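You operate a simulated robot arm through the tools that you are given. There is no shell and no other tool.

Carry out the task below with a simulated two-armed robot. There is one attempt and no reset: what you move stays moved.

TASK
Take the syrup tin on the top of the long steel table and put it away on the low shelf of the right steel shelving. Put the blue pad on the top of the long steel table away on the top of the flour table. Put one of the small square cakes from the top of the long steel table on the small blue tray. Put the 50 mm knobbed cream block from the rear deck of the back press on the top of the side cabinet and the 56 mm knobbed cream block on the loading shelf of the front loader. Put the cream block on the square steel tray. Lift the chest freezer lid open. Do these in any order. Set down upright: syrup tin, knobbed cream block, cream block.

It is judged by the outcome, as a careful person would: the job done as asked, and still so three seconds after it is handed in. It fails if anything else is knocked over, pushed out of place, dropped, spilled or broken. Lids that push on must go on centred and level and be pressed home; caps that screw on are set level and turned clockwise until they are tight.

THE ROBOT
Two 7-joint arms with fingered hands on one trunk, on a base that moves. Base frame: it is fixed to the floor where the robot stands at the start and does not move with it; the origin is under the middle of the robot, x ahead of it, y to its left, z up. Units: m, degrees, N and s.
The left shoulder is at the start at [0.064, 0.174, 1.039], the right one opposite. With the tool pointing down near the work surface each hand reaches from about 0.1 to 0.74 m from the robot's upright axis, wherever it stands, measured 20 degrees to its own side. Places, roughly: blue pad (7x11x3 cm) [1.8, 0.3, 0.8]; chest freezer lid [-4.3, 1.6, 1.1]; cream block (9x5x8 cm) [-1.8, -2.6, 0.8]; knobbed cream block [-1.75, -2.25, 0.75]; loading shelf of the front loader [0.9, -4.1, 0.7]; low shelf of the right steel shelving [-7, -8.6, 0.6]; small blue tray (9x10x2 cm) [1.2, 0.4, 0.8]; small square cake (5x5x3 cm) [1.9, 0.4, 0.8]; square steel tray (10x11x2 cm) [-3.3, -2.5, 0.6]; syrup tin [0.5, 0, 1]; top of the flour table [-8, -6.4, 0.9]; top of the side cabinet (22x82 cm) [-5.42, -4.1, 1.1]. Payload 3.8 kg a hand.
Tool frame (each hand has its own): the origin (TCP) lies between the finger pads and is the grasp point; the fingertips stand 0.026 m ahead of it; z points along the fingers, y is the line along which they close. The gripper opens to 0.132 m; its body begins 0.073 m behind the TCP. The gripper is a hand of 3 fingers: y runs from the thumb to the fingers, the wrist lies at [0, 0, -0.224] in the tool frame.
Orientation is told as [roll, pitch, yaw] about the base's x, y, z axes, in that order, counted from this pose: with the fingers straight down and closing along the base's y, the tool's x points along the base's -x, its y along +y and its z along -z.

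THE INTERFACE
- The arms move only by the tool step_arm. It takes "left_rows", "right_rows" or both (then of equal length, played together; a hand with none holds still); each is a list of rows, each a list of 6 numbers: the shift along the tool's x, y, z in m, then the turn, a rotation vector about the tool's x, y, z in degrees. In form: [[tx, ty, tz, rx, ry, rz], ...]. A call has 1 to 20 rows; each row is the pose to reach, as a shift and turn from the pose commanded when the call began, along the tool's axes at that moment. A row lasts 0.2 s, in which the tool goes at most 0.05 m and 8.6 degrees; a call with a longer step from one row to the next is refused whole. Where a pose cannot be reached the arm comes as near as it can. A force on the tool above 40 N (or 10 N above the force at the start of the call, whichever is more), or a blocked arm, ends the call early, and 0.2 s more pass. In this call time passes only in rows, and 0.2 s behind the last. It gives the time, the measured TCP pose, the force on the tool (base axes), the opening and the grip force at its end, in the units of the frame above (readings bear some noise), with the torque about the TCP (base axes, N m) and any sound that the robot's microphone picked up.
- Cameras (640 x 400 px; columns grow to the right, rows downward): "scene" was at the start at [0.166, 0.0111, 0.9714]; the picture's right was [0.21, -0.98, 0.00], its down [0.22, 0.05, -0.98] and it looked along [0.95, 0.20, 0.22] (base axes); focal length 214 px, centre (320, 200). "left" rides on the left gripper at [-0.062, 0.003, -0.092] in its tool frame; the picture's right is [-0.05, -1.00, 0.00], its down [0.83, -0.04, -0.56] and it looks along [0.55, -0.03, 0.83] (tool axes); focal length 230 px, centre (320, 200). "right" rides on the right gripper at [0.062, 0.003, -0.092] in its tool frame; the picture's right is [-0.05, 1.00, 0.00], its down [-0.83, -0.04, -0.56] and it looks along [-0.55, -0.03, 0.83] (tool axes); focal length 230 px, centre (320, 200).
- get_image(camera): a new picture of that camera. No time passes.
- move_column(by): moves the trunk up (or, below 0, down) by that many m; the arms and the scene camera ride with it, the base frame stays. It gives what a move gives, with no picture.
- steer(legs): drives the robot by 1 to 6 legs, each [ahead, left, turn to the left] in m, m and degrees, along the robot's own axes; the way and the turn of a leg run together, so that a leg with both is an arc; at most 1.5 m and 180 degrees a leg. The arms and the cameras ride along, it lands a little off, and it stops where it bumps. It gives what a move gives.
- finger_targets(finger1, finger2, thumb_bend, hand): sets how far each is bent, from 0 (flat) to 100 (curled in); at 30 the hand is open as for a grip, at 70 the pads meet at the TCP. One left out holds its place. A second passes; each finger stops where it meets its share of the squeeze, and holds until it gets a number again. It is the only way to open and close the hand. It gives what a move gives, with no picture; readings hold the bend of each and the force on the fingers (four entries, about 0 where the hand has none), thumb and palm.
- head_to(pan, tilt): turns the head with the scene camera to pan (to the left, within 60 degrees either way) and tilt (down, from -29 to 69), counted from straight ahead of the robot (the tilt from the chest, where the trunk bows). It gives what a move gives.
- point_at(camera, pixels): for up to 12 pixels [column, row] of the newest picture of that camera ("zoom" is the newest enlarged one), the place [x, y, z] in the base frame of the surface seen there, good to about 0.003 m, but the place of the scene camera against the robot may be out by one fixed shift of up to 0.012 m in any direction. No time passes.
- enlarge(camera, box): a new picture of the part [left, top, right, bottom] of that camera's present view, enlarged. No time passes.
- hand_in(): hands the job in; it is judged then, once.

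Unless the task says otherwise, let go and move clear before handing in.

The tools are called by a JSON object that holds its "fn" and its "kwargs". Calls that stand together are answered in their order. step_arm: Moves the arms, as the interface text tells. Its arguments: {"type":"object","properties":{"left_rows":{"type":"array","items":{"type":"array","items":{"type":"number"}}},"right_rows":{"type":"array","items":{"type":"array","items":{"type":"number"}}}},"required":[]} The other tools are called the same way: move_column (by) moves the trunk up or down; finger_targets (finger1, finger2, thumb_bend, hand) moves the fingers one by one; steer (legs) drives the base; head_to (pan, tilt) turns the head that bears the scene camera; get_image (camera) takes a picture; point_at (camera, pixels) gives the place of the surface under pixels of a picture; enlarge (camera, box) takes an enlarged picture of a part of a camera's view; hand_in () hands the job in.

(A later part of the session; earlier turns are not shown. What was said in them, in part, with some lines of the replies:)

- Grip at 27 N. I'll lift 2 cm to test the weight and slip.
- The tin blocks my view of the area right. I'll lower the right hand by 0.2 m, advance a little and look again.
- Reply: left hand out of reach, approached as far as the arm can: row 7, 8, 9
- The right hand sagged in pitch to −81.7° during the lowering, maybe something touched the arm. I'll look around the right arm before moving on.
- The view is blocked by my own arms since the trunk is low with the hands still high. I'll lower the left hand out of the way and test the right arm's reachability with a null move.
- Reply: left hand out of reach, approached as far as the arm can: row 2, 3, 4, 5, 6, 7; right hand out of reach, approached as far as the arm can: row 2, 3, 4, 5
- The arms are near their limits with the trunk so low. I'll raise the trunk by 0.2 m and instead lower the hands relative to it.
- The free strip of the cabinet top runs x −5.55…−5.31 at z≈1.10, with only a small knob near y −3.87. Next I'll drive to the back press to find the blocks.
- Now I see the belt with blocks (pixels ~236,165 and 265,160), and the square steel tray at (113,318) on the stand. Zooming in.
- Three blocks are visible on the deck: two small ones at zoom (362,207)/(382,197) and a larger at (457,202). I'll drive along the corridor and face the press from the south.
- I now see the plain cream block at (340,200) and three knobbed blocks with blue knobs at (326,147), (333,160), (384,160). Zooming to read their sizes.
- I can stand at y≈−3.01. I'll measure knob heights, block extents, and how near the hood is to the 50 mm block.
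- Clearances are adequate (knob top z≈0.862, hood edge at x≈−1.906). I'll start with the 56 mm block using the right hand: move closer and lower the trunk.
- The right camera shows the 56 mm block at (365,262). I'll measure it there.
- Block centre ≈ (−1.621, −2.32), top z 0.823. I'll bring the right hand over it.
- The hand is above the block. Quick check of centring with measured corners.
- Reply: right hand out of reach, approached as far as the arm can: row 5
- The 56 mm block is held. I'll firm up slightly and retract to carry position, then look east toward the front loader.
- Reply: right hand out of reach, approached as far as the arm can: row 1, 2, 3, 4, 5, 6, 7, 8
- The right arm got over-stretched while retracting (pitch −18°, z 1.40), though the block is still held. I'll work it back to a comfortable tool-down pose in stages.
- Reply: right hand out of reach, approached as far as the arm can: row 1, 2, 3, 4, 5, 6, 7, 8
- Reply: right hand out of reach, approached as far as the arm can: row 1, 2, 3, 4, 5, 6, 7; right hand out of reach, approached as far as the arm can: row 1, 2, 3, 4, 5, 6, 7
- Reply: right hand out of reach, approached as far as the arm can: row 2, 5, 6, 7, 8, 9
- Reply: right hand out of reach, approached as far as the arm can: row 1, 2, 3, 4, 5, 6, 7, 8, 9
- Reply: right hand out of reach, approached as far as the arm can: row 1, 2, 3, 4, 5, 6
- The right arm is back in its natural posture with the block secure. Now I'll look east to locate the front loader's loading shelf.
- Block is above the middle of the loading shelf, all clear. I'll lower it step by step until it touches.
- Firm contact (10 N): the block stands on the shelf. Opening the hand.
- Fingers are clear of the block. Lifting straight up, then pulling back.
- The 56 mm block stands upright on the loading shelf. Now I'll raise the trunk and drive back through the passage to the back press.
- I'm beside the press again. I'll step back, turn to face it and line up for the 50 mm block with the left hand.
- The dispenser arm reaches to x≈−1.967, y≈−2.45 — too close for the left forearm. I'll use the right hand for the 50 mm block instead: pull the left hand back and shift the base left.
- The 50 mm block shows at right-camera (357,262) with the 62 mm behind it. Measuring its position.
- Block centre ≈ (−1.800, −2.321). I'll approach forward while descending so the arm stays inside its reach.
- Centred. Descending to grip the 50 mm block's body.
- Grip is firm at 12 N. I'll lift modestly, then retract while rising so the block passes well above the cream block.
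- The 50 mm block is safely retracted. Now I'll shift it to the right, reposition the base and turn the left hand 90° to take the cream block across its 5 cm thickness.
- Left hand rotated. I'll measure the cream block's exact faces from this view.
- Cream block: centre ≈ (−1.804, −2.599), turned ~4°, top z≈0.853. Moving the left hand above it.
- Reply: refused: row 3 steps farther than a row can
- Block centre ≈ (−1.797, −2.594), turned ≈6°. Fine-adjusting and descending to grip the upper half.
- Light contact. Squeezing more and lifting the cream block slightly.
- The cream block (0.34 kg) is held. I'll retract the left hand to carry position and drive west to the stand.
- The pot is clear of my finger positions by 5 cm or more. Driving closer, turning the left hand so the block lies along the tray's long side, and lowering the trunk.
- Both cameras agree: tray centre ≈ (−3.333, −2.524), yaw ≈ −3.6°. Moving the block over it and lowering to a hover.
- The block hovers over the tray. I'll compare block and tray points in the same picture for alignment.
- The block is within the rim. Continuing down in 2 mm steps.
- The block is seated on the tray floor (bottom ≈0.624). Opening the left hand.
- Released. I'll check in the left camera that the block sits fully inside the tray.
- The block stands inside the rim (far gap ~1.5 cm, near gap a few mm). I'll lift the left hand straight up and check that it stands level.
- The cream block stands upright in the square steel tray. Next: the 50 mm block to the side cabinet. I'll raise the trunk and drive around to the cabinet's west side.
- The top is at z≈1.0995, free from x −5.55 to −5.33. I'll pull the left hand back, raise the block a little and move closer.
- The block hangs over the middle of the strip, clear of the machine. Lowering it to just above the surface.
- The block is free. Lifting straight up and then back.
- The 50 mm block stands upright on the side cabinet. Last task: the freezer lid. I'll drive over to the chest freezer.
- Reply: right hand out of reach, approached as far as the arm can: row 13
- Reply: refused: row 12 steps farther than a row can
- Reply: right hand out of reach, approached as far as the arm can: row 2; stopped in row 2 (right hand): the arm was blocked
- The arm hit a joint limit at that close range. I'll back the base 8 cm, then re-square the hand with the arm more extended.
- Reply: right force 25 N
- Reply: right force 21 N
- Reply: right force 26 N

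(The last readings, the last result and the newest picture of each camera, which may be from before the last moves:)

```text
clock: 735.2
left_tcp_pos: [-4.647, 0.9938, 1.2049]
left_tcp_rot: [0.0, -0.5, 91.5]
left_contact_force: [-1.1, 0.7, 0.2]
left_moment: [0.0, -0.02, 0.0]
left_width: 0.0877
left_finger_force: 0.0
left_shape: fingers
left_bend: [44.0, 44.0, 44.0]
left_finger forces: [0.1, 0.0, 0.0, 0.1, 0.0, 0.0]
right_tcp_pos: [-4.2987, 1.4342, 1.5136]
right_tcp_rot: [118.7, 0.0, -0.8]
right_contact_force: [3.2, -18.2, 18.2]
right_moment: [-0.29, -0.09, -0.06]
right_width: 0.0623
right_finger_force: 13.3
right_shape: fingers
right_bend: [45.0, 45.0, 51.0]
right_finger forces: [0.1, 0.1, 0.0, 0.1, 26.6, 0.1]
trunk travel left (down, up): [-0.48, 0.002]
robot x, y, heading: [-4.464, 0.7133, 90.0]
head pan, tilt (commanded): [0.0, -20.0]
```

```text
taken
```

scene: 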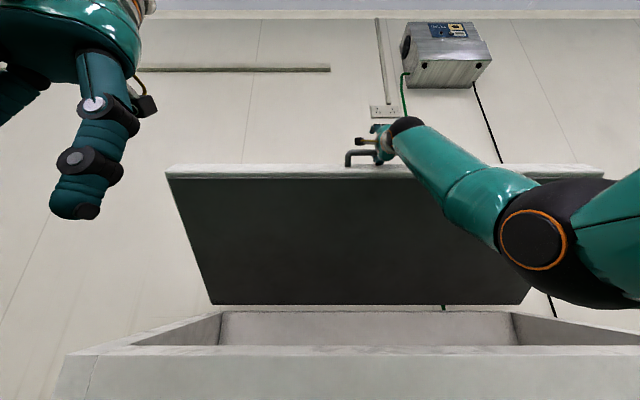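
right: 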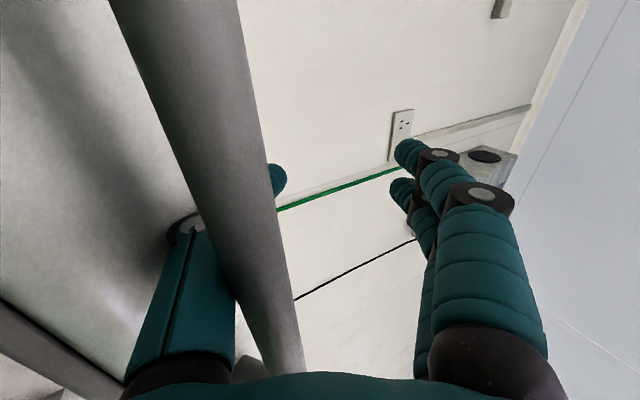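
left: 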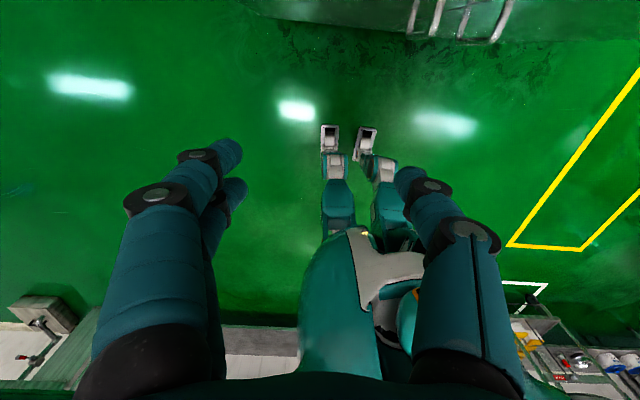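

The lid kept its angle (≈42.6°). I'll relax the thumb, then slide the hand out of the handle along the lid's plane (down and back), watching whether the lid stays.

{"fn": "finger_targets", "kwargs": {"hand": "right", "finger1": 35, "finger2": 35, "thumb_bend": 53}}

{"fn": "step_arm", "kwargs": {"right_rows": [[0, 0.003, -0.001, 0, 0, 0], [0, -0.002, -0.02, 0, 0, 0], [0, -0.006, -0.04, 0, 0, 0], [0, -0.006, -0.04, 0, 0, 0]]}}

{"fn": "get_image", "kwargs": {"camera": "right"}}

{"fn": "get_image", "kwargs": {"camera": "scene"}}

```text
clock: 736.2
left_tcp_pos: [-4.6461, 0.995, 1.2047]
left_tcp_rot: [-0.1, -0.5, 91.5]
left_contact_force: [-0.6, 0.0, 0.2]
left_moment: [0.0, -0.02, 0.0]
left_width: 0.0873
left_finger_force: 0.0
left_shape: fingers
left_bend: [44.0, 44.0, 44.0]
left_finger forces: [0.0, 0.0, 0.0, 0.0, 0.0, 0.0]
right_tcp_pos: [-4.2981, 1.4348, 1.5119]
right_tcp_rot: [118.5, 0.0, -0.6]
right_contact_force: [4.0, -19.7, 16.6]
right_moment: [-0.96, -0.15, -0.04]
right_width: 0.0776
right_finger_force: 12.6
right_shape: fingers
right_bend: [35.0, 35.0, 54.0]
right_finger forces: [0.1, 0.0, 0.0, 0.0, 25.6, 0.1]
trunk travel left (down, up): [-0.48, 0.002]
robot x, y, heading: [-4.4684, 0.7111, 90.0]
head pan, tilt (commanded): [0.0, -20.0]
```

```text
clock: 737.2
left_tcp_pos: [-4.6464, 0.998, 1.2046]
left_tcp_rot: [0.0, -0.3, 91.5]
left_contact_force: [-0.3, -1.1, -0.1]
left_moment: [-0.01, 0.01, -0.03]
left_width: 0.0872
left_finger_force: 0.0
left_shape: fingers
left_bend: [44.0, 44.0, 44.0]
left_finger forces: [0.0, 0.0, 0.0, 0.1, 0.0, 0.1]
right_tcp_pos: [-4.2984, 1.4097, 1.4803]
right_tcp_rot: [117.7, 0.0, -0.9]
right_contact_force: [4.2, -9.8, 8.4]
right_moment: [0.12, -0.17, -0.05]
right_width: 0.0744
right_finger_force: 10.9
right_shape: fingers
right_bend: [35.0, 35.0, 57.0]
right_finger forces: [0.1, 0.0, 0.1, 0.0, 20.8, 0.1]
trunk travel left (down, up): [-0.48, 0.002]
robot x, y, heading: [-4.4667, 0.7094, 90.2]
head pan, tilt (commanded): [0.0, -20.0]
```

```text
taken
```

right: 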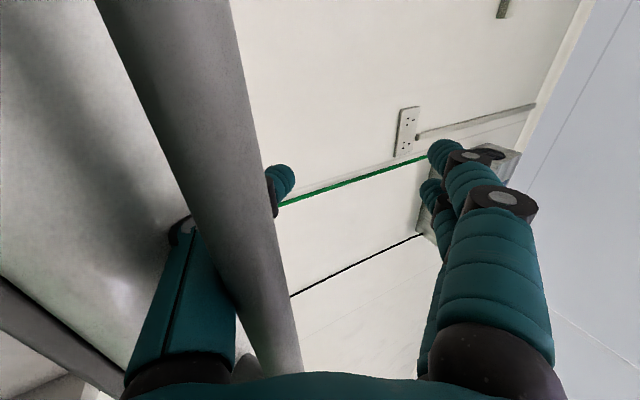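

```text
taken
```

scene: 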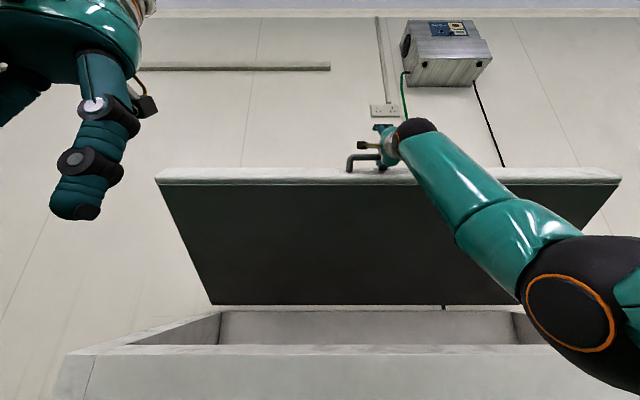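

The thumb is wedged behind the bar, dragging the lid along by friction. I'll relax the thumb to remove its pressure before sliding out.

{"fn": "finger_targets", "kwargs": {"hand": "right", "thumb_bend": 62}}

{"fn": "get_image", "kwargs": {"camera": "right"}}

{"fn": "point_at", "kwargs": {"camera": "right", "pixels": [[230, 200], [270, 320], [150, 30], [280, 180], [190, 320], [100, 250], [60, 350], [185, 230]]}}

```text
clock: 738.2
left_tcp_pos: [-4.6467, 0.9982, 1.2041]
left_tcp_rot: [0.0, -0.4, 91.5]
left_contact_force: [-0.1, 0.7, 0.8]
left_moment: [0.0, 0.01, -0.01]
left_width: 0.0873
left_finger_force: 0.0
left_shape: fingers
left_bend: [44.0, 44.0, 44.0]
left_finger forces: [0.0, 0.0, 0.0, 0.0, 0.0, 0.1]
right_tcp_pos: [-4.2988, 1.4096, 1.4791]
right_tcp_rot: [117.7, 0.0, -0.7]
right_contact_force: [4.5, -9.4, 3.3]
right_moment: [-0.46, -0.18, 0.0]
right_width: 0.0699
right_finger_force: 6.3
right_shape: fingers
right_bend: [35.0, 35.0, 62.0]
right_finger forces: [0.0, 0.0, 0.0, 0.1, 12.0, 0.0]
trunk travel left (down, up): [-0.48, 0.002]
robot x, y, heading: [-4.4643, 0.7088, 89.9]
head pan, tilt (commanded): [0.0, -20.0]
```

```text
taken
```

right: 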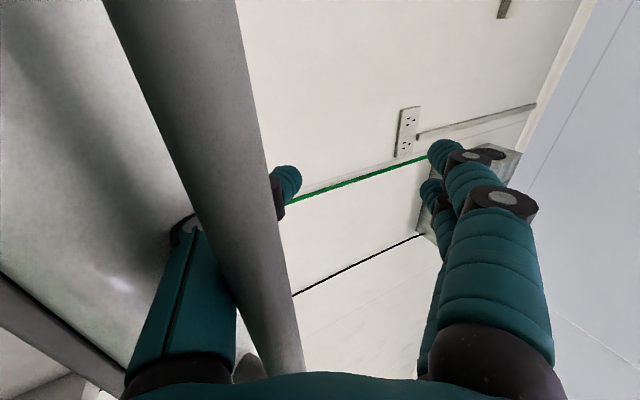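

```text
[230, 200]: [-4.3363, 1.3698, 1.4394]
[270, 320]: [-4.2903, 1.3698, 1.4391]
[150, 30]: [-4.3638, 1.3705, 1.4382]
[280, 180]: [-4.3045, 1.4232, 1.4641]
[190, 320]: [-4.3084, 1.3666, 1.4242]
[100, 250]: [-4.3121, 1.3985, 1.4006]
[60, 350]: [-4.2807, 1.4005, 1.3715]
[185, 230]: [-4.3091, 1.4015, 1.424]
```

The thumb segment points up through the gap; the lid is at ~40°. I'll slide the hand down along the thumb's direction in small steps.

{"fn": "step_arm", "kwargs": {"right_rows": [[0, -0.007, -0.012, 0, 0, 0], [0, -0.013, -0.025, 0, 0, 0], [0, -0.013, -0.025, 0, 0, 0]]}}

{"fn": "get_image", "kwargs": {"camera": "right"}}

{"fn": "point_at", "kwargs": {"camera": "right", "pixels": [[230, 200], [270, 320], [280, 180], [190, 320], [100, 250], [185, 230]]}}

```text
clock: 739.0
left_tcp_pos: [-4.6482, 0.9985, 1.2051]
left_tcp_rot: [-0.2, -0.2, 91.5]
left_contact_force: [1.0, 0.1, 0.0]
left_moment: [-0.01, -0.04, 0.02]
left_width: 0.0877
left_finger_force: 0.0
left_shape: fingers
left_bend: [44.0, 44.0, 44.0]
left_finger forces: [0.1, 0.0, 0.1, 0.0, 0.0, 0.0]
right_tcp_pos: [-4.3014, 1.3938, 1.4559]
right_tcp_rot: [117.7, -0.1, -0.6]
right_contact_force: [-2.9, -4.7, 4.2]
right_moment: [-0.23, 0.14, 0.01]
right_width: 0.0702
right_finger_force: 3.1
right_shape: fingers
right_bend: [35.0, 35.0, 62.0]
right_finger forces: [0.0, 0.0, 0.0, 0.1, 6.6, 0.1]
trunk travel left (down, up): [-0.48, 0.002]
robot x, y, heading: [-4.465, 0.7122, 90.2]
head pan, tilt (commanded): [0.0, -20.0]
```

```text
taken
```

right: 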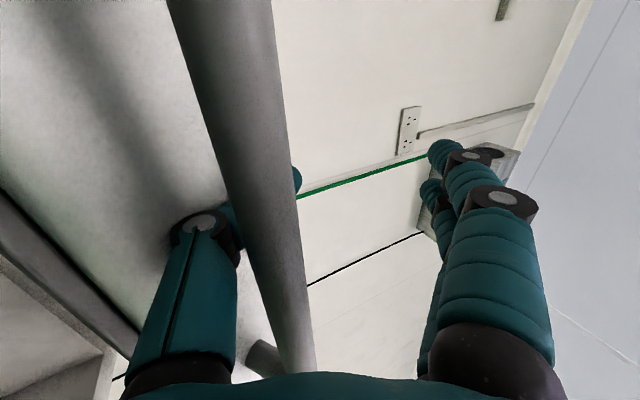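

```text
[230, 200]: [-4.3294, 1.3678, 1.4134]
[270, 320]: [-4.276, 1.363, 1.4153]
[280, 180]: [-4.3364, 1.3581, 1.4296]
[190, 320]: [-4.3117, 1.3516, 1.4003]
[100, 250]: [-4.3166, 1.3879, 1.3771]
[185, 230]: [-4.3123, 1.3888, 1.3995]
```

Partly sliding out now. Continuing down another 3 cm.

{"fn": "step_arm", "kwargs": {"right_rows": [[0, -0.007, -0.012, 0, 0, 0], [0, -0.014, -0.025, 0, 0, 0], [0, -0.014, -0.025, 0, 0, 0]]}}

{"fn": "get_image", "kwargs": {"camera": "right"}}

{"fn": "point_at", "kwargs": {"camera": "right", "pixels": [[240, 200], [270, 320], [185, 230], [100, 250], [190, 320], [200, 40]]}}

{"fn": "get_image", "kwargs": {"camera": "scene"}}

```text
clock: 739.8
left_tcp_pos: [-4.6481, 0.999, 1.2044]
left_tcp_rot: [-0.2, -0.4, 91.4]
left_contact_force: [-0.3, 0.6, 0.4]
left_moment: [0.06, 0.0, 0.02]
left_width: 0.0876
left_finger_force: 0.1
left_shape: fingers
left_bend: [44.0, 44.0, 44.0]
left_finger forces: [0.0, 0.1, 0.0, 0.0, 0.0, 0.1]
right_tcp_pos: [-4.2981, 1.3781, 1.4317]
right_tcp_rot: [117.7, -0.1, -0.8]
right_contact_force: [1.9, -5.9, 2.8]
right_moment: [-0.34, -0.04, 0.0]
right_width: 0.0706
right_finger_force: 3.4
right_shape: fingers
right_bend: [35.0, 35.0, 62.0]
right_finger forces: [0.0, 0.0, 0.1, 0.0, 7.1, 0.0]
trunk travel left (down, up): [-0.48, 0.002]
robot x, y, heading: [-4.4698, 0.7143, 90.1]
head pan, tilt (commanded): [0.0, -20.0]
```

```text
taken
```

right: 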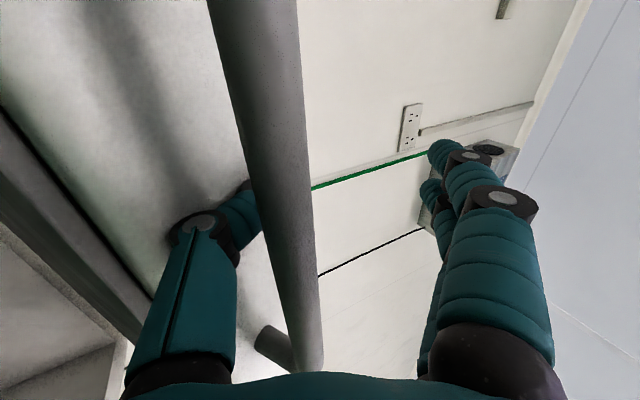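

```text
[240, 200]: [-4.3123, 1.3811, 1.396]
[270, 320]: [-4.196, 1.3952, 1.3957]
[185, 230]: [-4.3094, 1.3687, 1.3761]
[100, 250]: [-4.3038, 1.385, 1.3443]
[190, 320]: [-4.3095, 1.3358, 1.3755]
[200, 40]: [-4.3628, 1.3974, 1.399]
```

```text
taken
```

scene: 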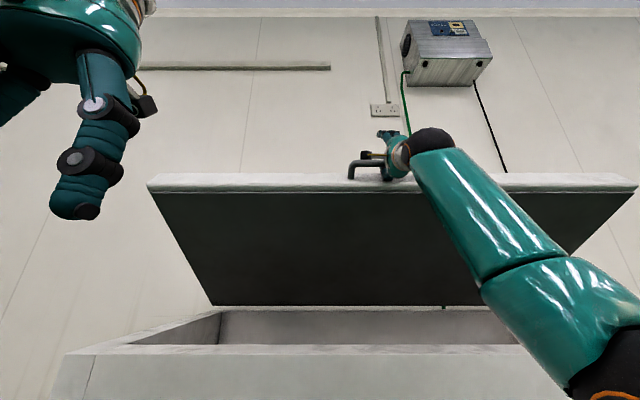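

Let me measure the lid angle again before continuing.

{"fn": "point_at", "kwargs": {"camera": "scene", "pixels": [[300, 298], [300, 250], [300, 200], [230, 200], [355, 172], [300, 182]]}}

```text
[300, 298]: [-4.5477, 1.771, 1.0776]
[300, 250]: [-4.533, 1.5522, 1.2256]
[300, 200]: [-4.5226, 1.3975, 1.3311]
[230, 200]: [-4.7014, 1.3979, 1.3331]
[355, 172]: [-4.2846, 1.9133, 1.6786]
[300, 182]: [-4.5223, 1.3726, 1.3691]
```

The lid followed to about 34°, with only ~1 N on the hand. I'll continue sliding down to free the thumb completely and then see what the lid does.

{"fn": "step_arm", "kwargs": {"right_rows": [[0, -0.014, -0.02, 0, 0, 0], [0, -0.03, -0.035, 0, 0, 0], [0, -0.045, -0.05, 0, 0, 0], [0, -0.045, -0.05, 0, 0, 0]]}}

{"fn": "get_image", "kwargs": {"camera": "right"}}

{"fn": "get_image", "kwargs": {"camera": "scene"}}

{"fn": "point_at", "kwargs": {"camera": "scene", "pixels": [[300, 298], [300, 250], [300, 205], [230, 205]]}}

```text
clock: 740.8
left_tcp_pos: [-4.6466, 0.9958, 1.2049]
left_tcp_rot: [-0.1, -0.5, 91.5]
left_contact_force: [0.1, 0.2, -0.1]
left_moment: [-0.01, 0.0, 0.0]
left_width: 0.0876
left_finger_force: 0.1
left_shape: fingers
left_bend: [44.0, 44.0, 44.0]
left_finger forces: [0.0, 0.1, 0.0, 0.1, 0.1, 0.0]
right_tcp_pos: [-4.3001, 1.3484, 1.3735]
right_tcp_rot: [118.3, -0.1, -0.7]
right_contact_force: [-0.9, -23.7, 10.2]
right_moment: [-1.02, 0.04, 0.02]
right_width: 0.0637
right_finger_force: 13.3
right_shape: fingers
right_bend: [35.0, 35.0, 64.0]
right_finger forces: [0.0, 0.0, 0.0, 0.1, 25.5, 0.0]
trunk travel left (down, up): [-0.48, 0.002]
robot x, y, heading: [-4.4683, 0.7101, 89.9]
head pan, tilt (commanded): [0.0, -20.0]
```

```text
taken
```

right: 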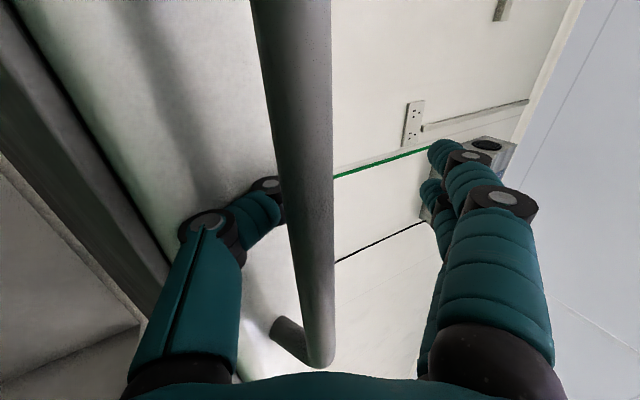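

```text
taken
```

scene: 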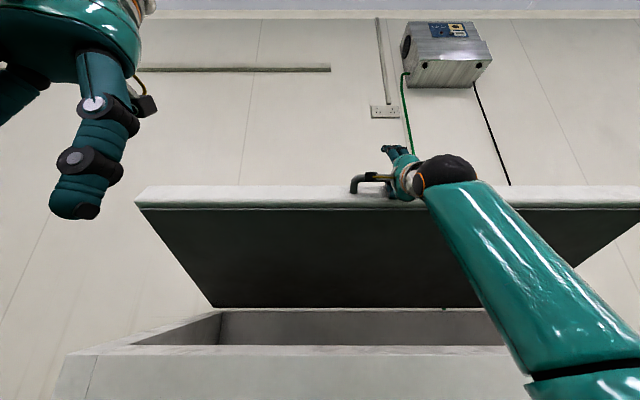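

```text
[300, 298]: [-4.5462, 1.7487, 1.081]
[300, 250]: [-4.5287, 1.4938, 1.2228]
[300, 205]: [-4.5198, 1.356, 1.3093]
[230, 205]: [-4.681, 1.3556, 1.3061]
```

The wedge comes from my hand's upward tilt relative to the lid. I'll rotate the hand downward about the bar so it points square at the lid again, as when I first grasped it; then the thumb can open freely.

{"fn": "step_arm", "kwargs": {"right_rows": [[0, 0.002, -0.002, 3, 0, 0], [0, 0.0, 0.0, 8, 0, 0], [0, -0.003, 0.002, 14, 0, 0], [0, -0.005, 0.004, 20, 0, 0], [0, -0.008, 0.006, 27, 0, 0], [0, -0.01, 0.007, 34, 0, 0], [0, -0.0116, 0.008, 40, 0, 0], [0, -0.0116, 0.008, 40, 0, 0]]}}

{"fn": "get_image", "kwargs": {"camera": "right"}}

{"fn": "get_image", "kwargs": {"camera": "scene"}}

```text
clock: 742.6
left_tcp_pos: [-4.6478, 0.995, 1.2051]
left_tcp_rot: [0.0, -0.3, 91.5]
left_contact_force: [-1.0, -0.5, 0.3]
left_moment: [-0.02, 0.0, 0.05]
left_width: 0.0876
left_finger_force: 0.0
left_shape: fingers
left_bend: [44.0, 44.0, 44.0]
left_finger forces: [0.0, 0.1, 0.0, 0.0, 0.1, 0.1]
right_tcp_pos: [-4.3, 1.3631, 1.3653]
right_tcp_rot: [78.0, 0.1, -0.7]
right_contact_force: [-2.9, -19.1, 10.9]
right_moment: [0.48, 0.02, 0.06]
right_width: 0.0479
right_finger_force: 16.2
right_shape: fingers
right_bend: [35.0, 35.0, 81.0]
right_finger forces: [0.0, 0.0, 0.1, 0.0, 32.0, 0.1]
trunk travel left (down, up): [-0.48, 0.002]
robot x, y, heading: [-4.4687, 0.7106, 90.1]
head pan, tilt (commanded): [0.0, -20.0]
```

```text
taken
```

right: 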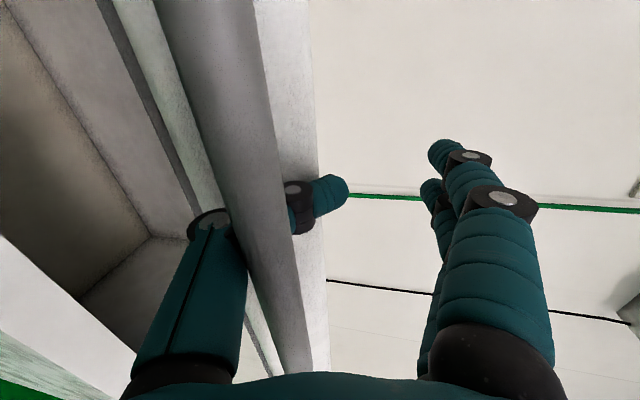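

```text
taken
```

scene: 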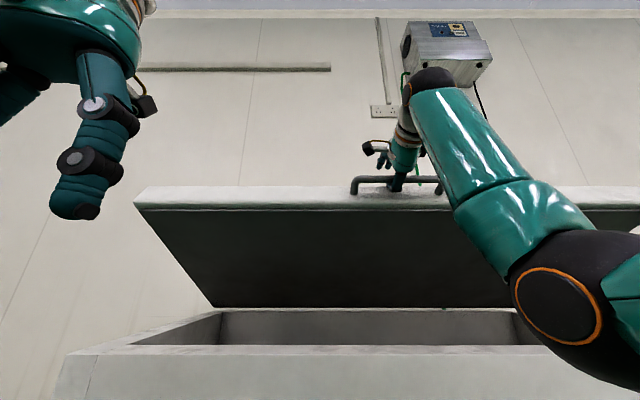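

Now the hand points nearly square to the lid. I'll rotate a bit further and open the thumb in stages.

{"fn": "step_arm", "kwargs": {"right_rows": [[0, -0.003, 0.001, 6, 0, 0], [0, -0.006, 0.001, 12, 0, 0], [0, -0.008, 0.001, 16, 0, 0], [0, -0.008, 0.001, 16, 0, 0]]}}

{"fn": "finger_targets", "kwargs": {"hand": "right", "thumb_bend": 55}}

{"fn": "get_image", "kwargs": {"camera": "right"}}

```text
clock: 743.6
left_tcp_pos: [-4.6471, 0.9997, 1.2039]
left_tcp_rot: [-0.1, -0.2, 91.5]
left_contact_force: [0.0, 0.4, -0.5]
left_moment: [0.04, 0.02, 0.03]
left_width: 0.0872
left_finger_force: 0.1
left_shape: fingers
left_bend: [44.0, 44.0, 44.0]
left_finger forces: [0.0, 0.0, 0.0, 0.1, 0.0, 0.0]
right_tcp_pos: [-4.2999, 1.3672, 1.354]
right_tcp_rot: [61.4, -0.1, -0.9]
right_contact_force: [-3.4, -4.7, 2.2]
right_moment: [1.27, 0.06, -0.06]
right_width: 0.0454
right_finger_force: 27.4
right_shape: fingers
right_bend: [35.0, 35.0, 87.0]
right_finger forces: [0.0, 0.0, 0.1, 0.0, 53.9, 0.0]
trunk travel left (down, up): [-0.48, 0.002]
robot x, y, heading: [-4.4713, 0.7098, 90.0]
head pan, tilt (commanded): [0.0, -20.0]
```

```text
clock: 744.6
left_tcp_pos: [-4.6472, 0.9986, 1.2038]
left_tcp_rot: [-0.1, -0.1, 91.5]
left_contact_force: [0.4, -0.6, -0.5]
left_moment: [-0.03, 0.01, -0.01]
left_width: 0.0875
left_finger_force: 0.0
left_shape: fingers
left_bend: [44.0, 44.0, 44.0]
left_finger forces: [0.0, 0.0, 0.0, 0.0, 0.1, 0.0]
right_tcp_pos: [-4.3005, 1.3666, 1.3556]
right_tcp_rot: [61.6, -0.1, -0.9]
right_contact_force: [-3.0, -2.7, 4.0]
right_moment: [1.2, 0.12, -0.05]
right_width: 0.0484
right_finger_force: 25.3
right_shape: fingers
right_bend: [35.0, 35.0, 94.0]
right_finger forces: [0.0, 0.0, 0.1, 0.0, 49.7, 0.0]
trunk travel left (down, up): [-0.48, 0.002]
robot x, y, heading: [-4.47, 0.7117, 89.9]
head pan, tilt (commanded): [0.0, -20.0]
```

```text
taken
```

right: 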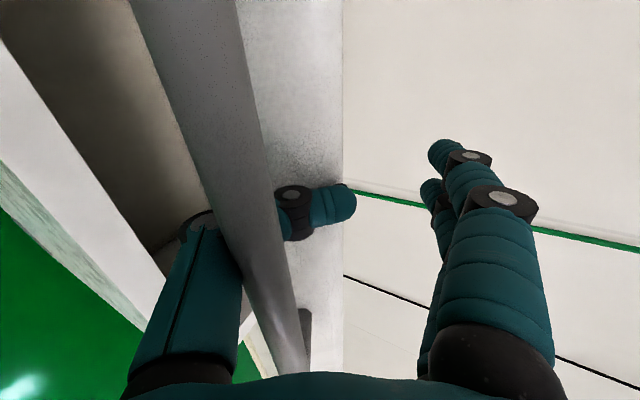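

Now the thumb's tip segment is parallel to the gap. I'll relax the thumb where it is and slide the hand straight down along the lid face to draw it out.

{"fn": "finger_targets", "kwargs": {"hand": "right", "thumb_bend": 88}}

{"fn": "step_arm", "kwargs": {"right_rows": [[0, -0.01, 0, 0, 0, 0], [0, -0.02, 0, 0, 0, 0], [0, -0.03, 0, 0, 0, 0], [0, -0.03, 0, 0, 0, 0]]}}

{"fn": "get_image", "kwargs": {"camera": "right"}}

{"fn": "get_image", "kwargs": {"camera": "scene"}}

```text
clock: 745.6
left_tcp_pos: [-4.6474, 1.0, 1.2041]
left_tcp_rot: [-0.2, -0.2, 91.5]
left_contact_force: [0.1, -0.4, 0.2]
left_moment: [0.0, 0.01, 0.02]
left_width: 0.0875
left_finger_force: 0.0
left_shape: fingers
left_bend: [44.0, 44.0, 44.0]
left_finger forces: [0.1, 0.0, 0.1, 0.1, 0.0, 0.1]
right_tcp_pos: [-4.3001, 1.3678, 1.3533]
right_tcp_rot: [61.5, -0.1, -0.9]
right_contact_force: [-1.8, -2.0, -3.6]
right_moment: [0.2, 0.0, -0.05]
right_width: 0.0401
right_finger_force: 3.7
right_shape: fingers
right_bend: [35.0, 35.0, 89.0]
right_finger forces: [0.1, 0.0, 0.0, 0.1, 7.7, 0.1]
trunk travel left (down, up): [-0.48, 0.002]
robot x, y, heading: [-4.4693, 0.7102, 90.3]
head pan, tilt (commanded): [0.0, -20.0]
```

```text
clock: 746.6
left_tcp_pos: [-4.6463, 0.9997, 1.2034]
left_tcp_rot: [-0.1, -0.2, 91.4]
left_contact_force: [-1.0, 0.2, 1.2]
left_moment: [-0.01, 0.01, -0.01]
left_width: 0.0876
left_finger_force: 0.1
left_shape: fingers
left_bend: [44.0, 44.0, 44.0]
left_finger forces: [0.0, 0.0, 0.1, 0.0, 0.1, 0.0]
right_tcp_pos: [-4.2992, 1.354, 1.3269]
right_tcp_rot: [61.7, -0.1, -0.8]
right_contact_force: [0.4, -0.1, 0.0]
right_moment: [0.04, -0.01, 0.01]
right_width: 0.0396
right_finger_force: 0.7
right_shape: fingers
right_bend: [35.0, 35.0, 88.0]
right_finger forces: [0.0, 0.0, 0.0, 0.0, 0.8, 0.1]
trunk travel left (down, up): [-0.48, 0.002]
robot x, y, heading: [-4.4681, 0.7136, 90.2]
head pan, tilt (commanded): [0.0, -20.0]
```

```text
taken
```

right: 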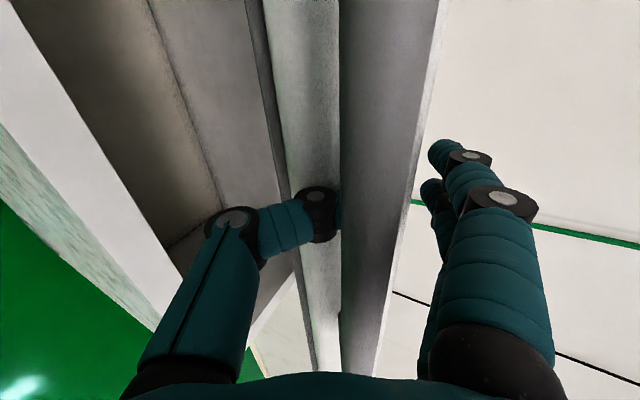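

```text
taken
```

scene: 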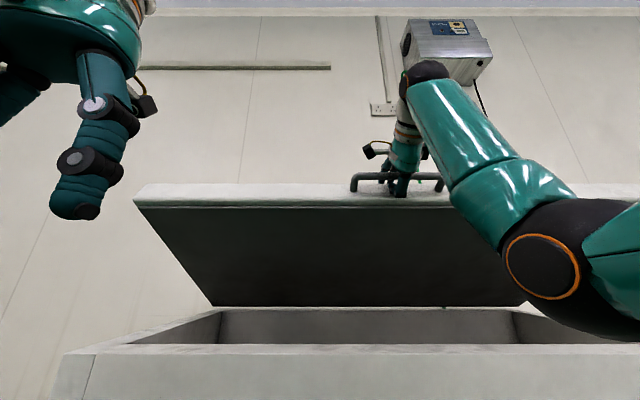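

All forces vanished and the lid stayed at ~30° on its own, so it holds any position. I'll free the hand from the handle completely and then push the lid further open from underneath.

{"fn": "step_arm", "kwargs": {"right_rows": [[0, -0.012, 0, 0, 0, 0], [0, -0.024, -0.002, 0, 0, 0], [0, -0.03, -0.01, 0, 0, 0], [0, -0.03, -0.035, 0, 0, 0], [0, -0.03, -0.07, 0, 0, 0], [0, -0.03, -0.1, 0, 0, 0], [0, -0.03, -0.1, 0, 0, 0]]}}

{"fn": "get_image", "kwargs": {"camera": "right"}}

{"fn": "get_image", "kwargs": {"camera": "scene"}}

```text
clock: 748.2
left_tcp_pos: [-4.646, 1.0003, 1.2041]
left_tcp_rot: [-0.1, -0.1, 91.6]
left_contact_force: [-0.2, 0.2, 0.5]
left_moment: [0.02, -0.01, 0.02]
left_width: 0.0872
left_finger_force: 0.0
left_shape: fingers
left_bend: [44.0, 44.0, 44.0]
left_finger forces: [0.0, 0.1, 0.0, 0.0, 0.0, 0.0]
right_tcp_pos: [-4.2979, 1.2516, 1.3489]
right_tcp_rot: [61.6, -0.1, -0.9]
right_contact_force: [0.1, 0.0, 0.2]
right_moment: [0.0, 0.03, -0.01]
right_width: 0.0408
right_finger_force: 0.1
right_shape: fingers
right_bend: [35.0, 35.0, 88.0]
right_finger forces: [0.1, 0.0, 0.0, 0.0, 0.0, 0.1]
trunk travel left (down, up): [-0.48, 0.002]
robot x, y, heading: [-4.47, 0.7097, 89.7]
head pan, tilt (commanded): [0.0, -20.0]
```

```text
taken
```

right: 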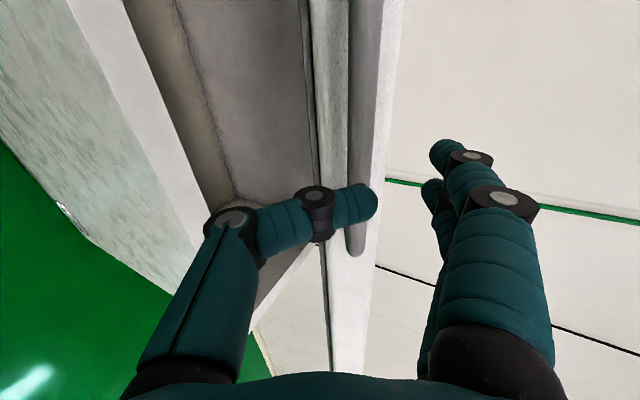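

```text
taken
```

scene: 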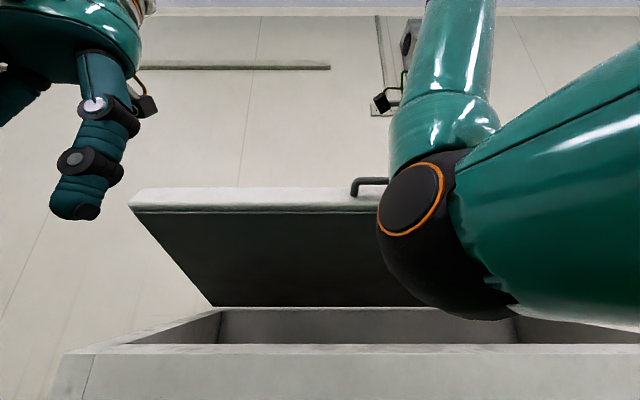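

Hand is free and the lid stays up. I'll make a fist, level the hand and bring it down in front of the opening, below the lid's edge.

{"fn": "step_arm", "kwargs": {"right_rows": [[0, -0.03, 0.006, -5, 0, 0], [0, -0.06, 0.016, -10, 0, 0], [0, -0.09, 0.032, -16, 0, 0], [0, -0.12, 0.052, -22, 0, 0], [0, -0.15, 0.071, -28.4, 0, 0], [0, -0.15, 0.071, -28.4, 0, 0]]}}

{"fn": "finger_targets", "kwargs": {"hand": "right", "finger1": 78, "finger2": 78, "thumb_bend": 72}}

{"fn": "get_image", "kwargs": {"camera": "scene"}}

{"fn": "point_at", "kwargs": {"camera": "scene", "pixels": [[250, 295], [250, 250], [250, 215], [200, 195], [250, 340]]}}

```text
clock: 749.8
left_tcp_pos: [-4.6463, 1.0001, 1.2045]
left_tcp_rot: [-0.2, -0.2, 91.5]
left_contact_force: [-0.4, -0.9, -0.2]
left_moment: [0.0, -0.01, -0.05]
left_width: 0.0874
left_finger_force: 0.0
left_shape: fingers
left_bend: [44.0, 44.0, 44.0]
left_finger forces: [0.0, 0.0, 0.1, 0.0, 0.0, 0.1]
right_tcp_pos: [-4.2777, 1.243, 1.2044]
right_tcp_rot: [93.4, -4.3, -3.7]
right_contact_force: [0.2, -1.0, 0.5]
right_moment: [0.01, 0.0, 0.02]
right_width: 0.04
right_finger_force: 0.0
right_shape: fingers
right_bend: [35.0, 35.0, 88.0]
right_finger forces: [0.1, 0.1, 0.0, 0.0, 0.0, 0.1]
trunk travel left (down, up): [-0.48, 0.002]
robot x, y, heading: [-4.4663, 0.71, 89.6]
head pan, tilt (commanded): [0.0, -20.0]
stopped in row 6 (right hand): the arm was blocked; the commanded pose is now the measured one
```

```text
clock: 750.8
left_tcp_pos: [-4.6475, 0.9996, 1.2041]
left_tcp_rot: [-0.1, -0.1, 91.6]
left_contact_force: [-0.1, 0.2, 0.3]
left_moment: [0.01, -0.01, 0.02]
left_width: 0.0875
left_finger_force: 0.1
left_shape: fingers
left_bend: [44.0, 44.0, 44.0]
left_finger forces: [0.0, 0.1, 0.1, 0.0, 0.0, 0.0]
right_tcp_pos: [-4.2776, 1.2427, 1.2046]
right_tcp_rot: [93.2, -4.3, -3.6]
right_contact_force: [-0.2, 0.0, -0.5]
right_moment: [0.0, 0.01, 0.0]
right_width: 0.0002
right_finger_force: 0.0
right_shape: fingers
right_bend: [76.0, 76.0, 71.0]
right_finger forces: [0.0, 0.1, 0.0, 0.0, 0.0, 0.0]
trunk travel left (down, up): [-0.48, 0.002]
robot x, y, heading: [-4.4675, 0.7103, 89.7]
head pan, tilt (commanded): [0.0, -20.0]
```

```text
taken
```

scene: 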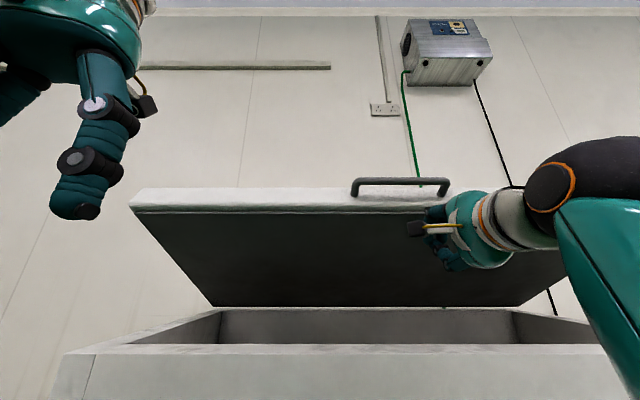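

```text
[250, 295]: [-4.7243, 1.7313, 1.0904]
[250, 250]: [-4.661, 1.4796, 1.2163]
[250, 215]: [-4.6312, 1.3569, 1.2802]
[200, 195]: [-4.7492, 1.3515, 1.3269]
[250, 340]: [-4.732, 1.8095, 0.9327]
```

The fist is in front of the gap; lid at ~27–30°. I'll lower it slightly and drive forward so the fist goes under the lid.

{"fn": "step_arm", "kwargs": {"right_rows": [[0, -0.018, 0.005, 0, 0, 0], [0, -0.036, 0.01, 1, 0, 0], [0, -0.036, 0.01, 1, 0, 0]]}}

{"fn": "steer", "kwargs": {"legs": [[0.18, 0, 0]]}}

{"fn": "get_image", "kwargs": {"camera": "scene"}}

{"fn": "point_at", "kwargs": {"camera": "scene", "pixels": [[250, 295], [250, 250], [250, 215], [200, 215]]}}

```text
clock: 751.6
left_tcp_pos: [-4.6456, 1.0002, 1.2037]
left_tcp_rot: [-0.1, -0.2, 91.4]
left_contact_force: [0.1, -1.1, 0.2]
left_moment: [0.0, -0.02, 0.0]
left_width: 0.0875
left_finger_force: 0.1
left_shape: fingers
left_bend: [44.0, 44.0, 44.0]
left_finger forces: [0.1, 0.0, 0.0, 0.0, 0.0, 0.1]
right_tcp_pos: [-4.2744, 1.2561, 1.171]
right_tcp_rot: [92.4, -4.2, -3.3]
right_contact_force: [-0.1, -0.5, 0.7]
right_moment: [0.0, 0.0, 0.01]
right_width: 0.0001
right_finger_force: 0.0
right_shape: fingers
right_bend: [76.0, 76.0, 71.0]
right_finger forces: [0.0, 0.0, 0.0, 0.1, 0.1, 0.0]
trunk travel left (down, up): [-0.48, 0.002]
robot x, y, heading: [-4.4694, 0.7099, 90.0]
head pan, tilt (commanded): [0.0, -20.0]
```

```text
clock: 753.1
left_tcp_pos: [-4.6472, 1.1794, 1.204]
left_tcp_rot: [-0.1, -0.2, 91.4]
left_contact_force: [-0.9, -0.6, -0.1]
left_moment: [0.03, -0.01, -0.03]
left_width: 0.0874
left_finger_force: 0.2
left_shape: fingers
left_bend: [44.0, 44.0, 44.0]
left_finger forces: [0.0, 0.0, 0.0, 0.0, 0.0, 0.0]
right_tcp_pos: [-4.2735, 1.434, 1.1693]
right_tcp_rot: [92.1, -4.3, -3.5]
right_contact_force: [0.2, -0.4, -0.4]
right_moment: [-0.02, 0.02, -0.02]
right_width: 0.0
right_finger_force: 0.1
right_shape: fingers
right_bend: [76.0, 76.0, 71.0]
right_finger forces: [0.1, 0.1, 0.0, 0.0, 0.0, 0.0]
trunk travel left (down, up): [-0.48, 0.002]
robot x, y, heading: [-4.4674, 0.8922, 90.2]
head pan, tilt (commanded): [0.0, -20.0]
```

```text
taken
```

scene: 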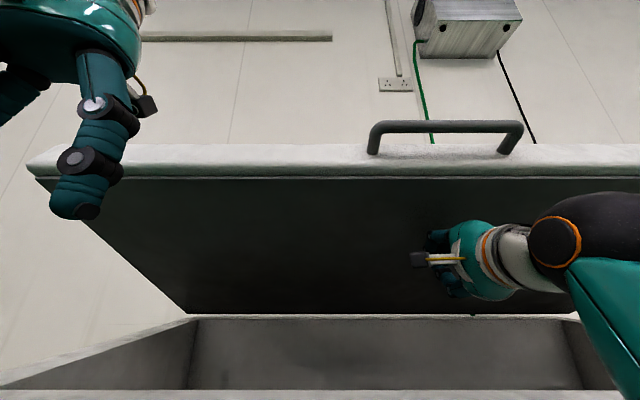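

```text
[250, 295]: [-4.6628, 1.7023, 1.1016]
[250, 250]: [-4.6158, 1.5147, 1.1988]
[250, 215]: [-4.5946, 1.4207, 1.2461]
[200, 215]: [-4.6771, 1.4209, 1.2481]
```

The lid is steady at 27°, and the fist is beneath it. Now I'll push it up along the arc, first to about 42°.

{"fn": "step_arm", "kwargs": {"right_rows": [[-0.0004, 0.0101, 0.0071, 0, 0, 0], [-0.0008, 0.0202, 0.0142, 0, 0, 0], [-0.0016, 0.0364, 0.021, -0.5, 0, 0], [-0.0024, 0.0526, 0.0279, -1, 0, 0], [-0.0032, 0.0682, 0.0362, -1.5, 0, 0], [-0.0039, 0.0837, 0.0446, -2, 0, 0], [-0.0045, 0.0984, 0.0542, -3, 0, 0], [-0.0051, 0.113, 0.0639, -4, 0, 0], [-0.0051, 0.113, 0.0639, -4, 0, 0]]}}

{"fn": "get_image", "kwargs": {"camera": "scene"}}

{"fn": "point_at", "kwargs": {"camera": "scene", "pixels": [[250, 295], [250, 250], [250, 215], [250, 180]]}}

```text
clock: 755.1
left_tcp_pos: [-4.6473, 1.1784, 1.203]
left_tcp_rot: [-0.1, -0.3, 91.5]
left_contact_force: [-0.2, 0.9, 0.7]
left_moment: [0.0, 0.01, 0.03]
left_width: 0.0876
left_finger_force: 0.0
left_shape: fingers
left_bend: [44.0, 44.0, 44.0]
left_finger forces: [0.0, 0.0, 0.0, 0.0, 0.0, 0.0]
right_tcp_pos: [-4.2752, 1.4944, 1.2858]
right_tcp_rot: [96.2, -4.4, -3.4]
right_contact_force: [0.2, 0.4, -0.6]
right_moment: [-0.01, 0.0, -0.01]
right_width: 0.0001
right_finger_force: 0.2
right_shape: fingers
right_bend: [77.0, 77.0, 71.0]
right_finger forces: [0.0, 0.2, 0.0, 0.0, 0.0, 0.0]
trunk travel left (down, up): [-0.48, 0.002]
robot x, y, heading: [-4.4694, 0.8911, 90.0]
head pan, tilt (commanded): [0.0, -20.0]
```

```text
taken
```

scene: 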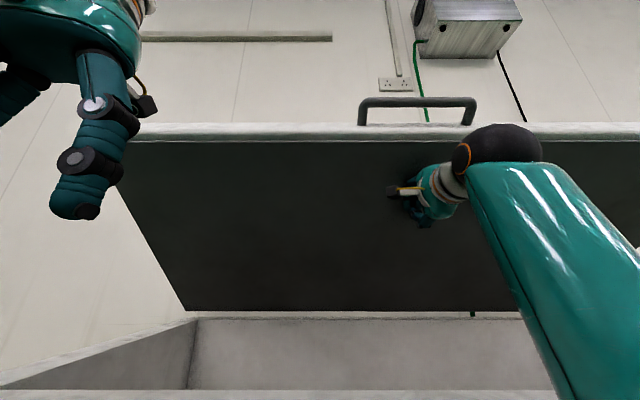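

```text
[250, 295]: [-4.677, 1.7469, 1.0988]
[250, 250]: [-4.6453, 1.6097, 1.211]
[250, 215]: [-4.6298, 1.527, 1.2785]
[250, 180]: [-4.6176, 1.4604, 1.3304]
```

The lid follows easily (now ~39°, practically no force). Continuing the push along the arc toward 80°.

{"fn": "step_arm", "kwargs": {"right_rows": [[-0.0004, 0.0128, 0.0114, -1, 0, 0], [-0.0007, 0.0255, 0.0227, -2, 0, 0], [-0.0008, 0.0375, 0.0357, -3, 0, 0], [-0.0009, 0.0494, 0.0486, -4, 0, 0], [-0.0009, 0.0602, 0.0626, -5, 0, 0], [-0.0009, 0.0709, 0.0765, -6, 0, 0], [-0.0008, 0.0805, 0.0912, -7, 0, 0], [-0.0007, 0.09, 0.1059, -8, 0, 0], [0, 0.0982, 0.1216, -9, 0, 0], [0, 0.1064, 0.1372, -10, 0, 0], [0, 0.1064, 0.1372, -10, 0, 0]]}}

{"fn": "get_image", "kwargs": {"camera": "scene"}}

{"fn": "point_at", "kwargs": {"camera": "scene", "pixels": [[250, 295], [250, 250], [250, 200], [250, 140]]}}

```text
clock: 757.5
left_tcp_pos: [-4.6484, 1.1783, 1.2029]
left_tcp_rot: [-0.1, -0.2, 91.5]
left_contact_force: [0.3, 0.2, 0.2]
left_moment: [0.0, 0.02, 0.01]
left_width: 0.0873
left_finger_force: 0.1
left_shape: fingers
left_bend: [44.0, 44.0, 44.0]
left_finger forces: [0.1, 0.0, 0.1, 0.0, 0.0, 0.0]
right_tcp_pos: [-4.2756, 1.618, 1.4041]
right_tcp_rot: [106.1, -4.3, -3.5]
right_contact_force: [-0.1, 0.5, 0.3]
right_moment: [0.01, 0.02, -0.02]
right_width: 0.0004
right_finger_force: 0.1
right_shape: fingers
right_bend: [77.0, 77.0, 72.0]
right_finger forces: [0.0, 0.0, 0.0, 0.0, 0.1, 0.0]
trunk travel left (down, up): [-0.48, 0.002]
robot x, y, heading: [-4.4678, 0.8906, 90.0]
head pan, tilt (commanded): [0.0, -20.0]
```

```text
taken
```

scene: 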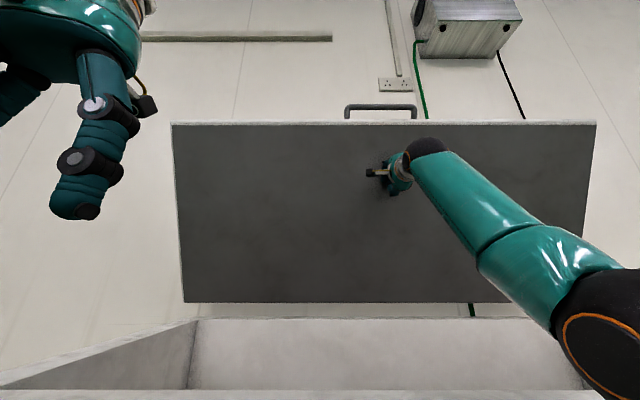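

```text
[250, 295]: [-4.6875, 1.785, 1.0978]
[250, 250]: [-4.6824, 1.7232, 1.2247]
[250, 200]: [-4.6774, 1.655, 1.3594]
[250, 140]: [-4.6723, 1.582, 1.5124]
```

The lid is at about 64°. Pushing on to roughly 80°.

{"fn": "step_arm", "kwargs": {"right_rows": [[0.0005, 0.005, 0.0182, -1, 0, 0], [0.001, 0.01, 0.0364, -2, 0, 0], [0.0018, 0.0125, 0.0539, -2.5, 0, 0], [0.0025, 0.0149, 0.0713, -3, 0, 0], [0.0032, 0.0158, 0.0889, -3.5, 0, 0], [0.004, 0.0166, 0.1064, -4, 0, 0], [0.004, 0.0166, 0.1064, -4, 0, 0]]}}

{"fn": "get_image", "kwargs": {"camera": "scene"}}

{"fn": "point_at", "kwargs": {"camera": "scene", "pixels": [[250, 295], [250, 250], [250, 200], [250, 140]]}}

```text
clock: 758.9
left_tcp_pos: [-4.6468, 1.1751, 1.2043]
left_tcp_rot: [-0.1, -0.5, 91.4]
left_contact_force: [0.0, 0.0, 0.7]
left_moment: [0.01, -0.01, 0.01]
left_width: 0.0875
left_finger_force: 0.1
left_shape: fingers
left_bend: [44.0, 44.0, 44.0]
left_finger forces: [0.0, 0.0, 0.1, 0.0, 0.1, 0.1]
right_tcp_pos: [-4.2781, 1.7063, 1.4441]
right_tcp_rot: [109.4, -4.3, -3.6]
right_contact_force: [0.2, -30.4, -13.1]
right_moment: [-0.2, -0.05, 0.13]
right_width: 0.0
right_finger_force: 24.4
right_shape: fingers
right_bend: [77.0, 77.0, 74.0]
right_finger forces: [0.0, 0.0, 0.0, 0.0, 48.9, 0.0]
trunk travel left (down, up): [-0.48, 0.002]
robot x, y, heading: [-4.4657, 0.8898, 89.9]
head pan, tilt (commanded): [0.0, -20.0]
stopped in row 6 (right hand): the force on the tool passed its limit at 55 N (the readings are from after the stop); the commanded pose is now the measured one
```

```text
taken
```

scene: 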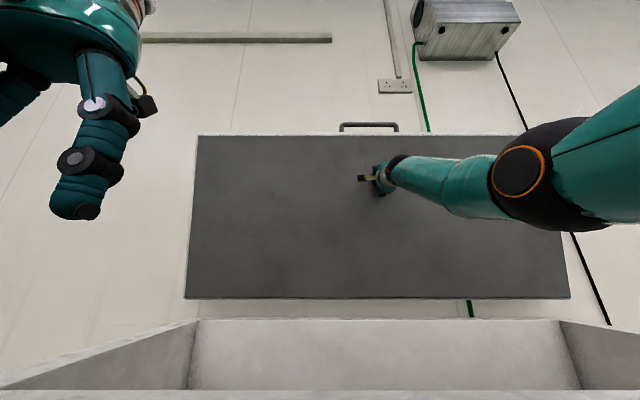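

```text
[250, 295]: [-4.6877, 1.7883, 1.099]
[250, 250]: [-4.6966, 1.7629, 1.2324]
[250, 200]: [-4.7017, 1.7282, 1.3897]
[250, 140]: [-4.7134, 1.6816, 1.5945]
```

The lid reached its stop at about 78°. I'll withdraw the fist and verify the lid stays open.

{"fn": "step_arm", "kwargs": {"right_rows": [[0, 0, -0.01, 0, 0, 0], [0, 0, -0.04, 0, 0, 0], [0, 0, -0.08, 0, 0, 0], [0, 0, -0.12, 0, 0, 0], [0, 0, -0.16, 0, 0, 0], [0, 0, -0.2, 0, 0, 0], [0, 0, -0.2, 0, 0, 0]]}}

{"fn": "get_image", "kwargs": {"camera": "scene"}}

{"fn": "point_at", "kwargs": {"camera": "scene", "pixels": [[250, 295], [250, 250], [250, 200], [250, 140]]}}

```text
clock: 760.5
left_tcp_pos: [-4.6471, 1.1791, 1.2039]
left_tcp_rot: [-0.2, -0.2, 91.4]
left_contact_force: [-0.1, -0.2, -0.3]
left_moment: [0.0, -0.01, 0.02]
left_width: 0.0875
left_finger_force: 0.0
left_shape: fingers
left_bend: [44.0, 44.0, 44.0]
left_finger forces: [0.0, 0.0, 0.1, 0.0, 0.1, 0.0]
right_tcp_pos: [-4.2846, 1.5252, 1.3766]
right_tcp_rot: [109.2, -4.4, -3.7]
right_contact_force: [0.4, 0.3, 0.0]
right_moment: [0.0, -0.02, 0.0]
right_width: 0.0
right_finger_force: 0.0
right_shape: fingers
right_bend: [77.0, 77.0, 73.0]
right_finger forces: [0.0, 0.0, 0.1, 0.0, 0.1, 0.1]
trunk travel left (down, up): [-0.48, 0.002]
robot x, y, heading: [-4.47, 0.8928, 90.2]
head pan, tilt (commanded): [0.0, -20.0]
```

```text
taken
```

scene: 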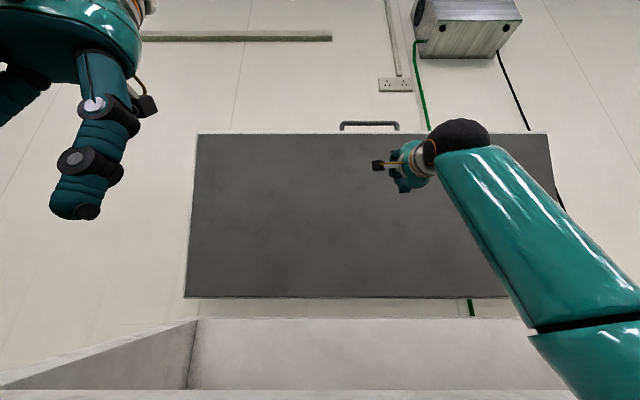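

```text
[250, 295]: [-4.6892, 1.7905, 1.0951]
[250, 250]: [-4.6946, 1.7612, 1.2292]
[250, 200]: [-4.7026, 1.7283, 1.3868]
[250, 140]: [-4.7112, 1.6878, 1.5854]
```

The lid stays at 78° on its own. I'll back away from the freezer and check once more.

{"fn": "steer", "kwargs": {"legs": [[-0.7, 0, 0]]}}

{"fn": "head_to", "kwargs": {"pan": 0, "tilt": 0}}

{"fn": "get_image", "kwargs": {"camera": "scene"}}

{"fn": "point_at", "kwargs": {"camera": "scene", "pixels": [[300, 150], [300, 180], [300, 205], [350, 150], [350, 200]]}}

```text
clock: 764.3
left_tcp_pos: [-4.6474, 0.4813, 1.2031]
left_tcp_rot: [-0.2, -0.2, 91.3]
left_contact_force: [-1.0, 0.1, 0.5]
left_moment: [0.0, 0.0, -0.02]
left_width: 0.0873
left_finger_force: 0.1
left_shape: fingers
left_bend: [44.0, 44.0, 44.0]
left_finger forces: [0.1, 0.0, 0.0, 0.1, 0.1, 0.0]
right_tcp_pos: [-4.2845, 0.8264, 1.3766]
right_tcp_rot: [109.3, -4.4, -3.8]
right_contact_force: [-0.3, -0.7, -0.2]
right_moment: [0.01, 0.01, 0.01]
right_width: 0.0001
right_finger_force: 0.0
right_shape: fingers
right_bend: [77.0, 77.0, 73.0]
right_finger forces: [0.0, 0.0, 0.0, 0.0, 0.0, 0.0]
trunk travel left (down, up): [-0.48, 0.002]
robot x, y, heading: [-4.4724, 0.1933, 89.9]
head pan, tilt (commanded): [0.0, -20.0]
```

```text
clock: 765.1
left_tcp_pos: [-4.648, 0.482, 1.2049]
left_tcp_rot: [-0.1, -0.2, 91.3]
left_contact_force: [-0.3, -0.2, 0.6]
left_moment: [0.02, 0.0, -0.01]
left_width: 0.0875
left_finger_force: 0.0
left_shape: fingers
left_bend: [44.0, 44.0, 44.0]
left_finger forces: [0.1, 0.0, 0.1, 0.1, 0.0, 0.0]
right_tcp_pos: [-4.2848, 0.8266, 1.3785]
right_tcp_rot: [109.3, -4.4, -3.8]
right_contact_force: [0.6, -0.2, 0.3]
right_moment: [-0.03, 0.01, -0.04]
right_width: 0.0
right_finger_force: 0.1
right_shape: fingers
right_bend: [77.0, 77.0, 73.0]
right_finger forces: [0.0, 0.0, 0.0, 0.0, 0.0, 0.1]
trunk travel left (down, up): [-0.48, 0.002]
robot x, y, heading: [-4.4716, 0.1905, 90.1]
head pan, tilt (commanded): [0.0, 0.0]
```

```text
taken
```

scene: 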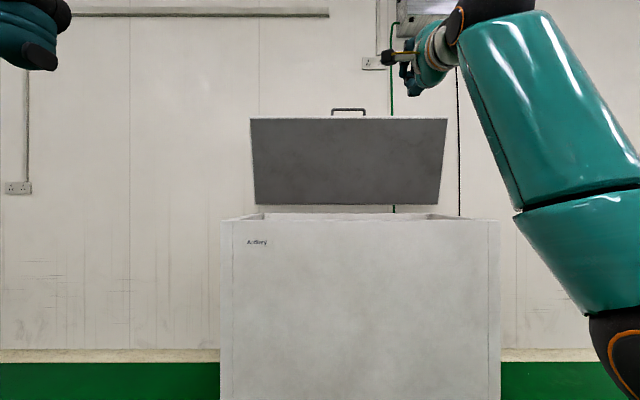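

```text
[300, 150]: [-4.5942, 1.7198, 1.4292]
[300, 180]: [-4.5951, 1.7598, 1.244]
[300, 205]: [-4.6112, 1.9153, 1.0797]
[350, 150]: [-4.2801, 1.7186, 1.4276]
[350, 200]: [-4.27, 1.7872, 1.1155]
```

All tasks check out: the lid stands open at 78° after I moved clear; syrup tin, pad, cake, both knobbed blocks and the cream block were each seen standing in place. Both hands are empty and clear, so I hand in.

{"fn": "hand_in", "kwargs": {}}

```text
The job is handed in.
```

I finished all the tasks and handed the job in. I checked each item by camera after releasing it, but did not go back for a second look at the end.

- **Syrup tin:** it stands upright in the SYRUP section of the low shelf of the right steel shelving, about 7 cm from the other syrup tin.
- **Blue pad:** it lies flat on the flour table, between the flour bin and the steel tray.
- **Small square cake:** one cake sits centred on the small blue tray. The tray may have shifted slightly as my fingers came out.
- **56 mm knobbed block:** it stands upright on the loading shelf of the front loader.
- **50 mm knobbed block:** it stands upright on the top of the side cabinet.
- **Cream block:** it stands upright inside the rim of the square steel tray, a little closer to one edge than the other.
- **Chest freezer lid:** it is open against its stop at about 78°. It held there for the five seconds or so I watched after letting go and backing away.

On the freezer, the first attempt raised the lid to about 45°, but my thumb caught behind the handle and the lid sank to about 27° while I worked the hand free. I then pushed it open from underneath. I saw nothing knocked over, dropped or damaged along the way.
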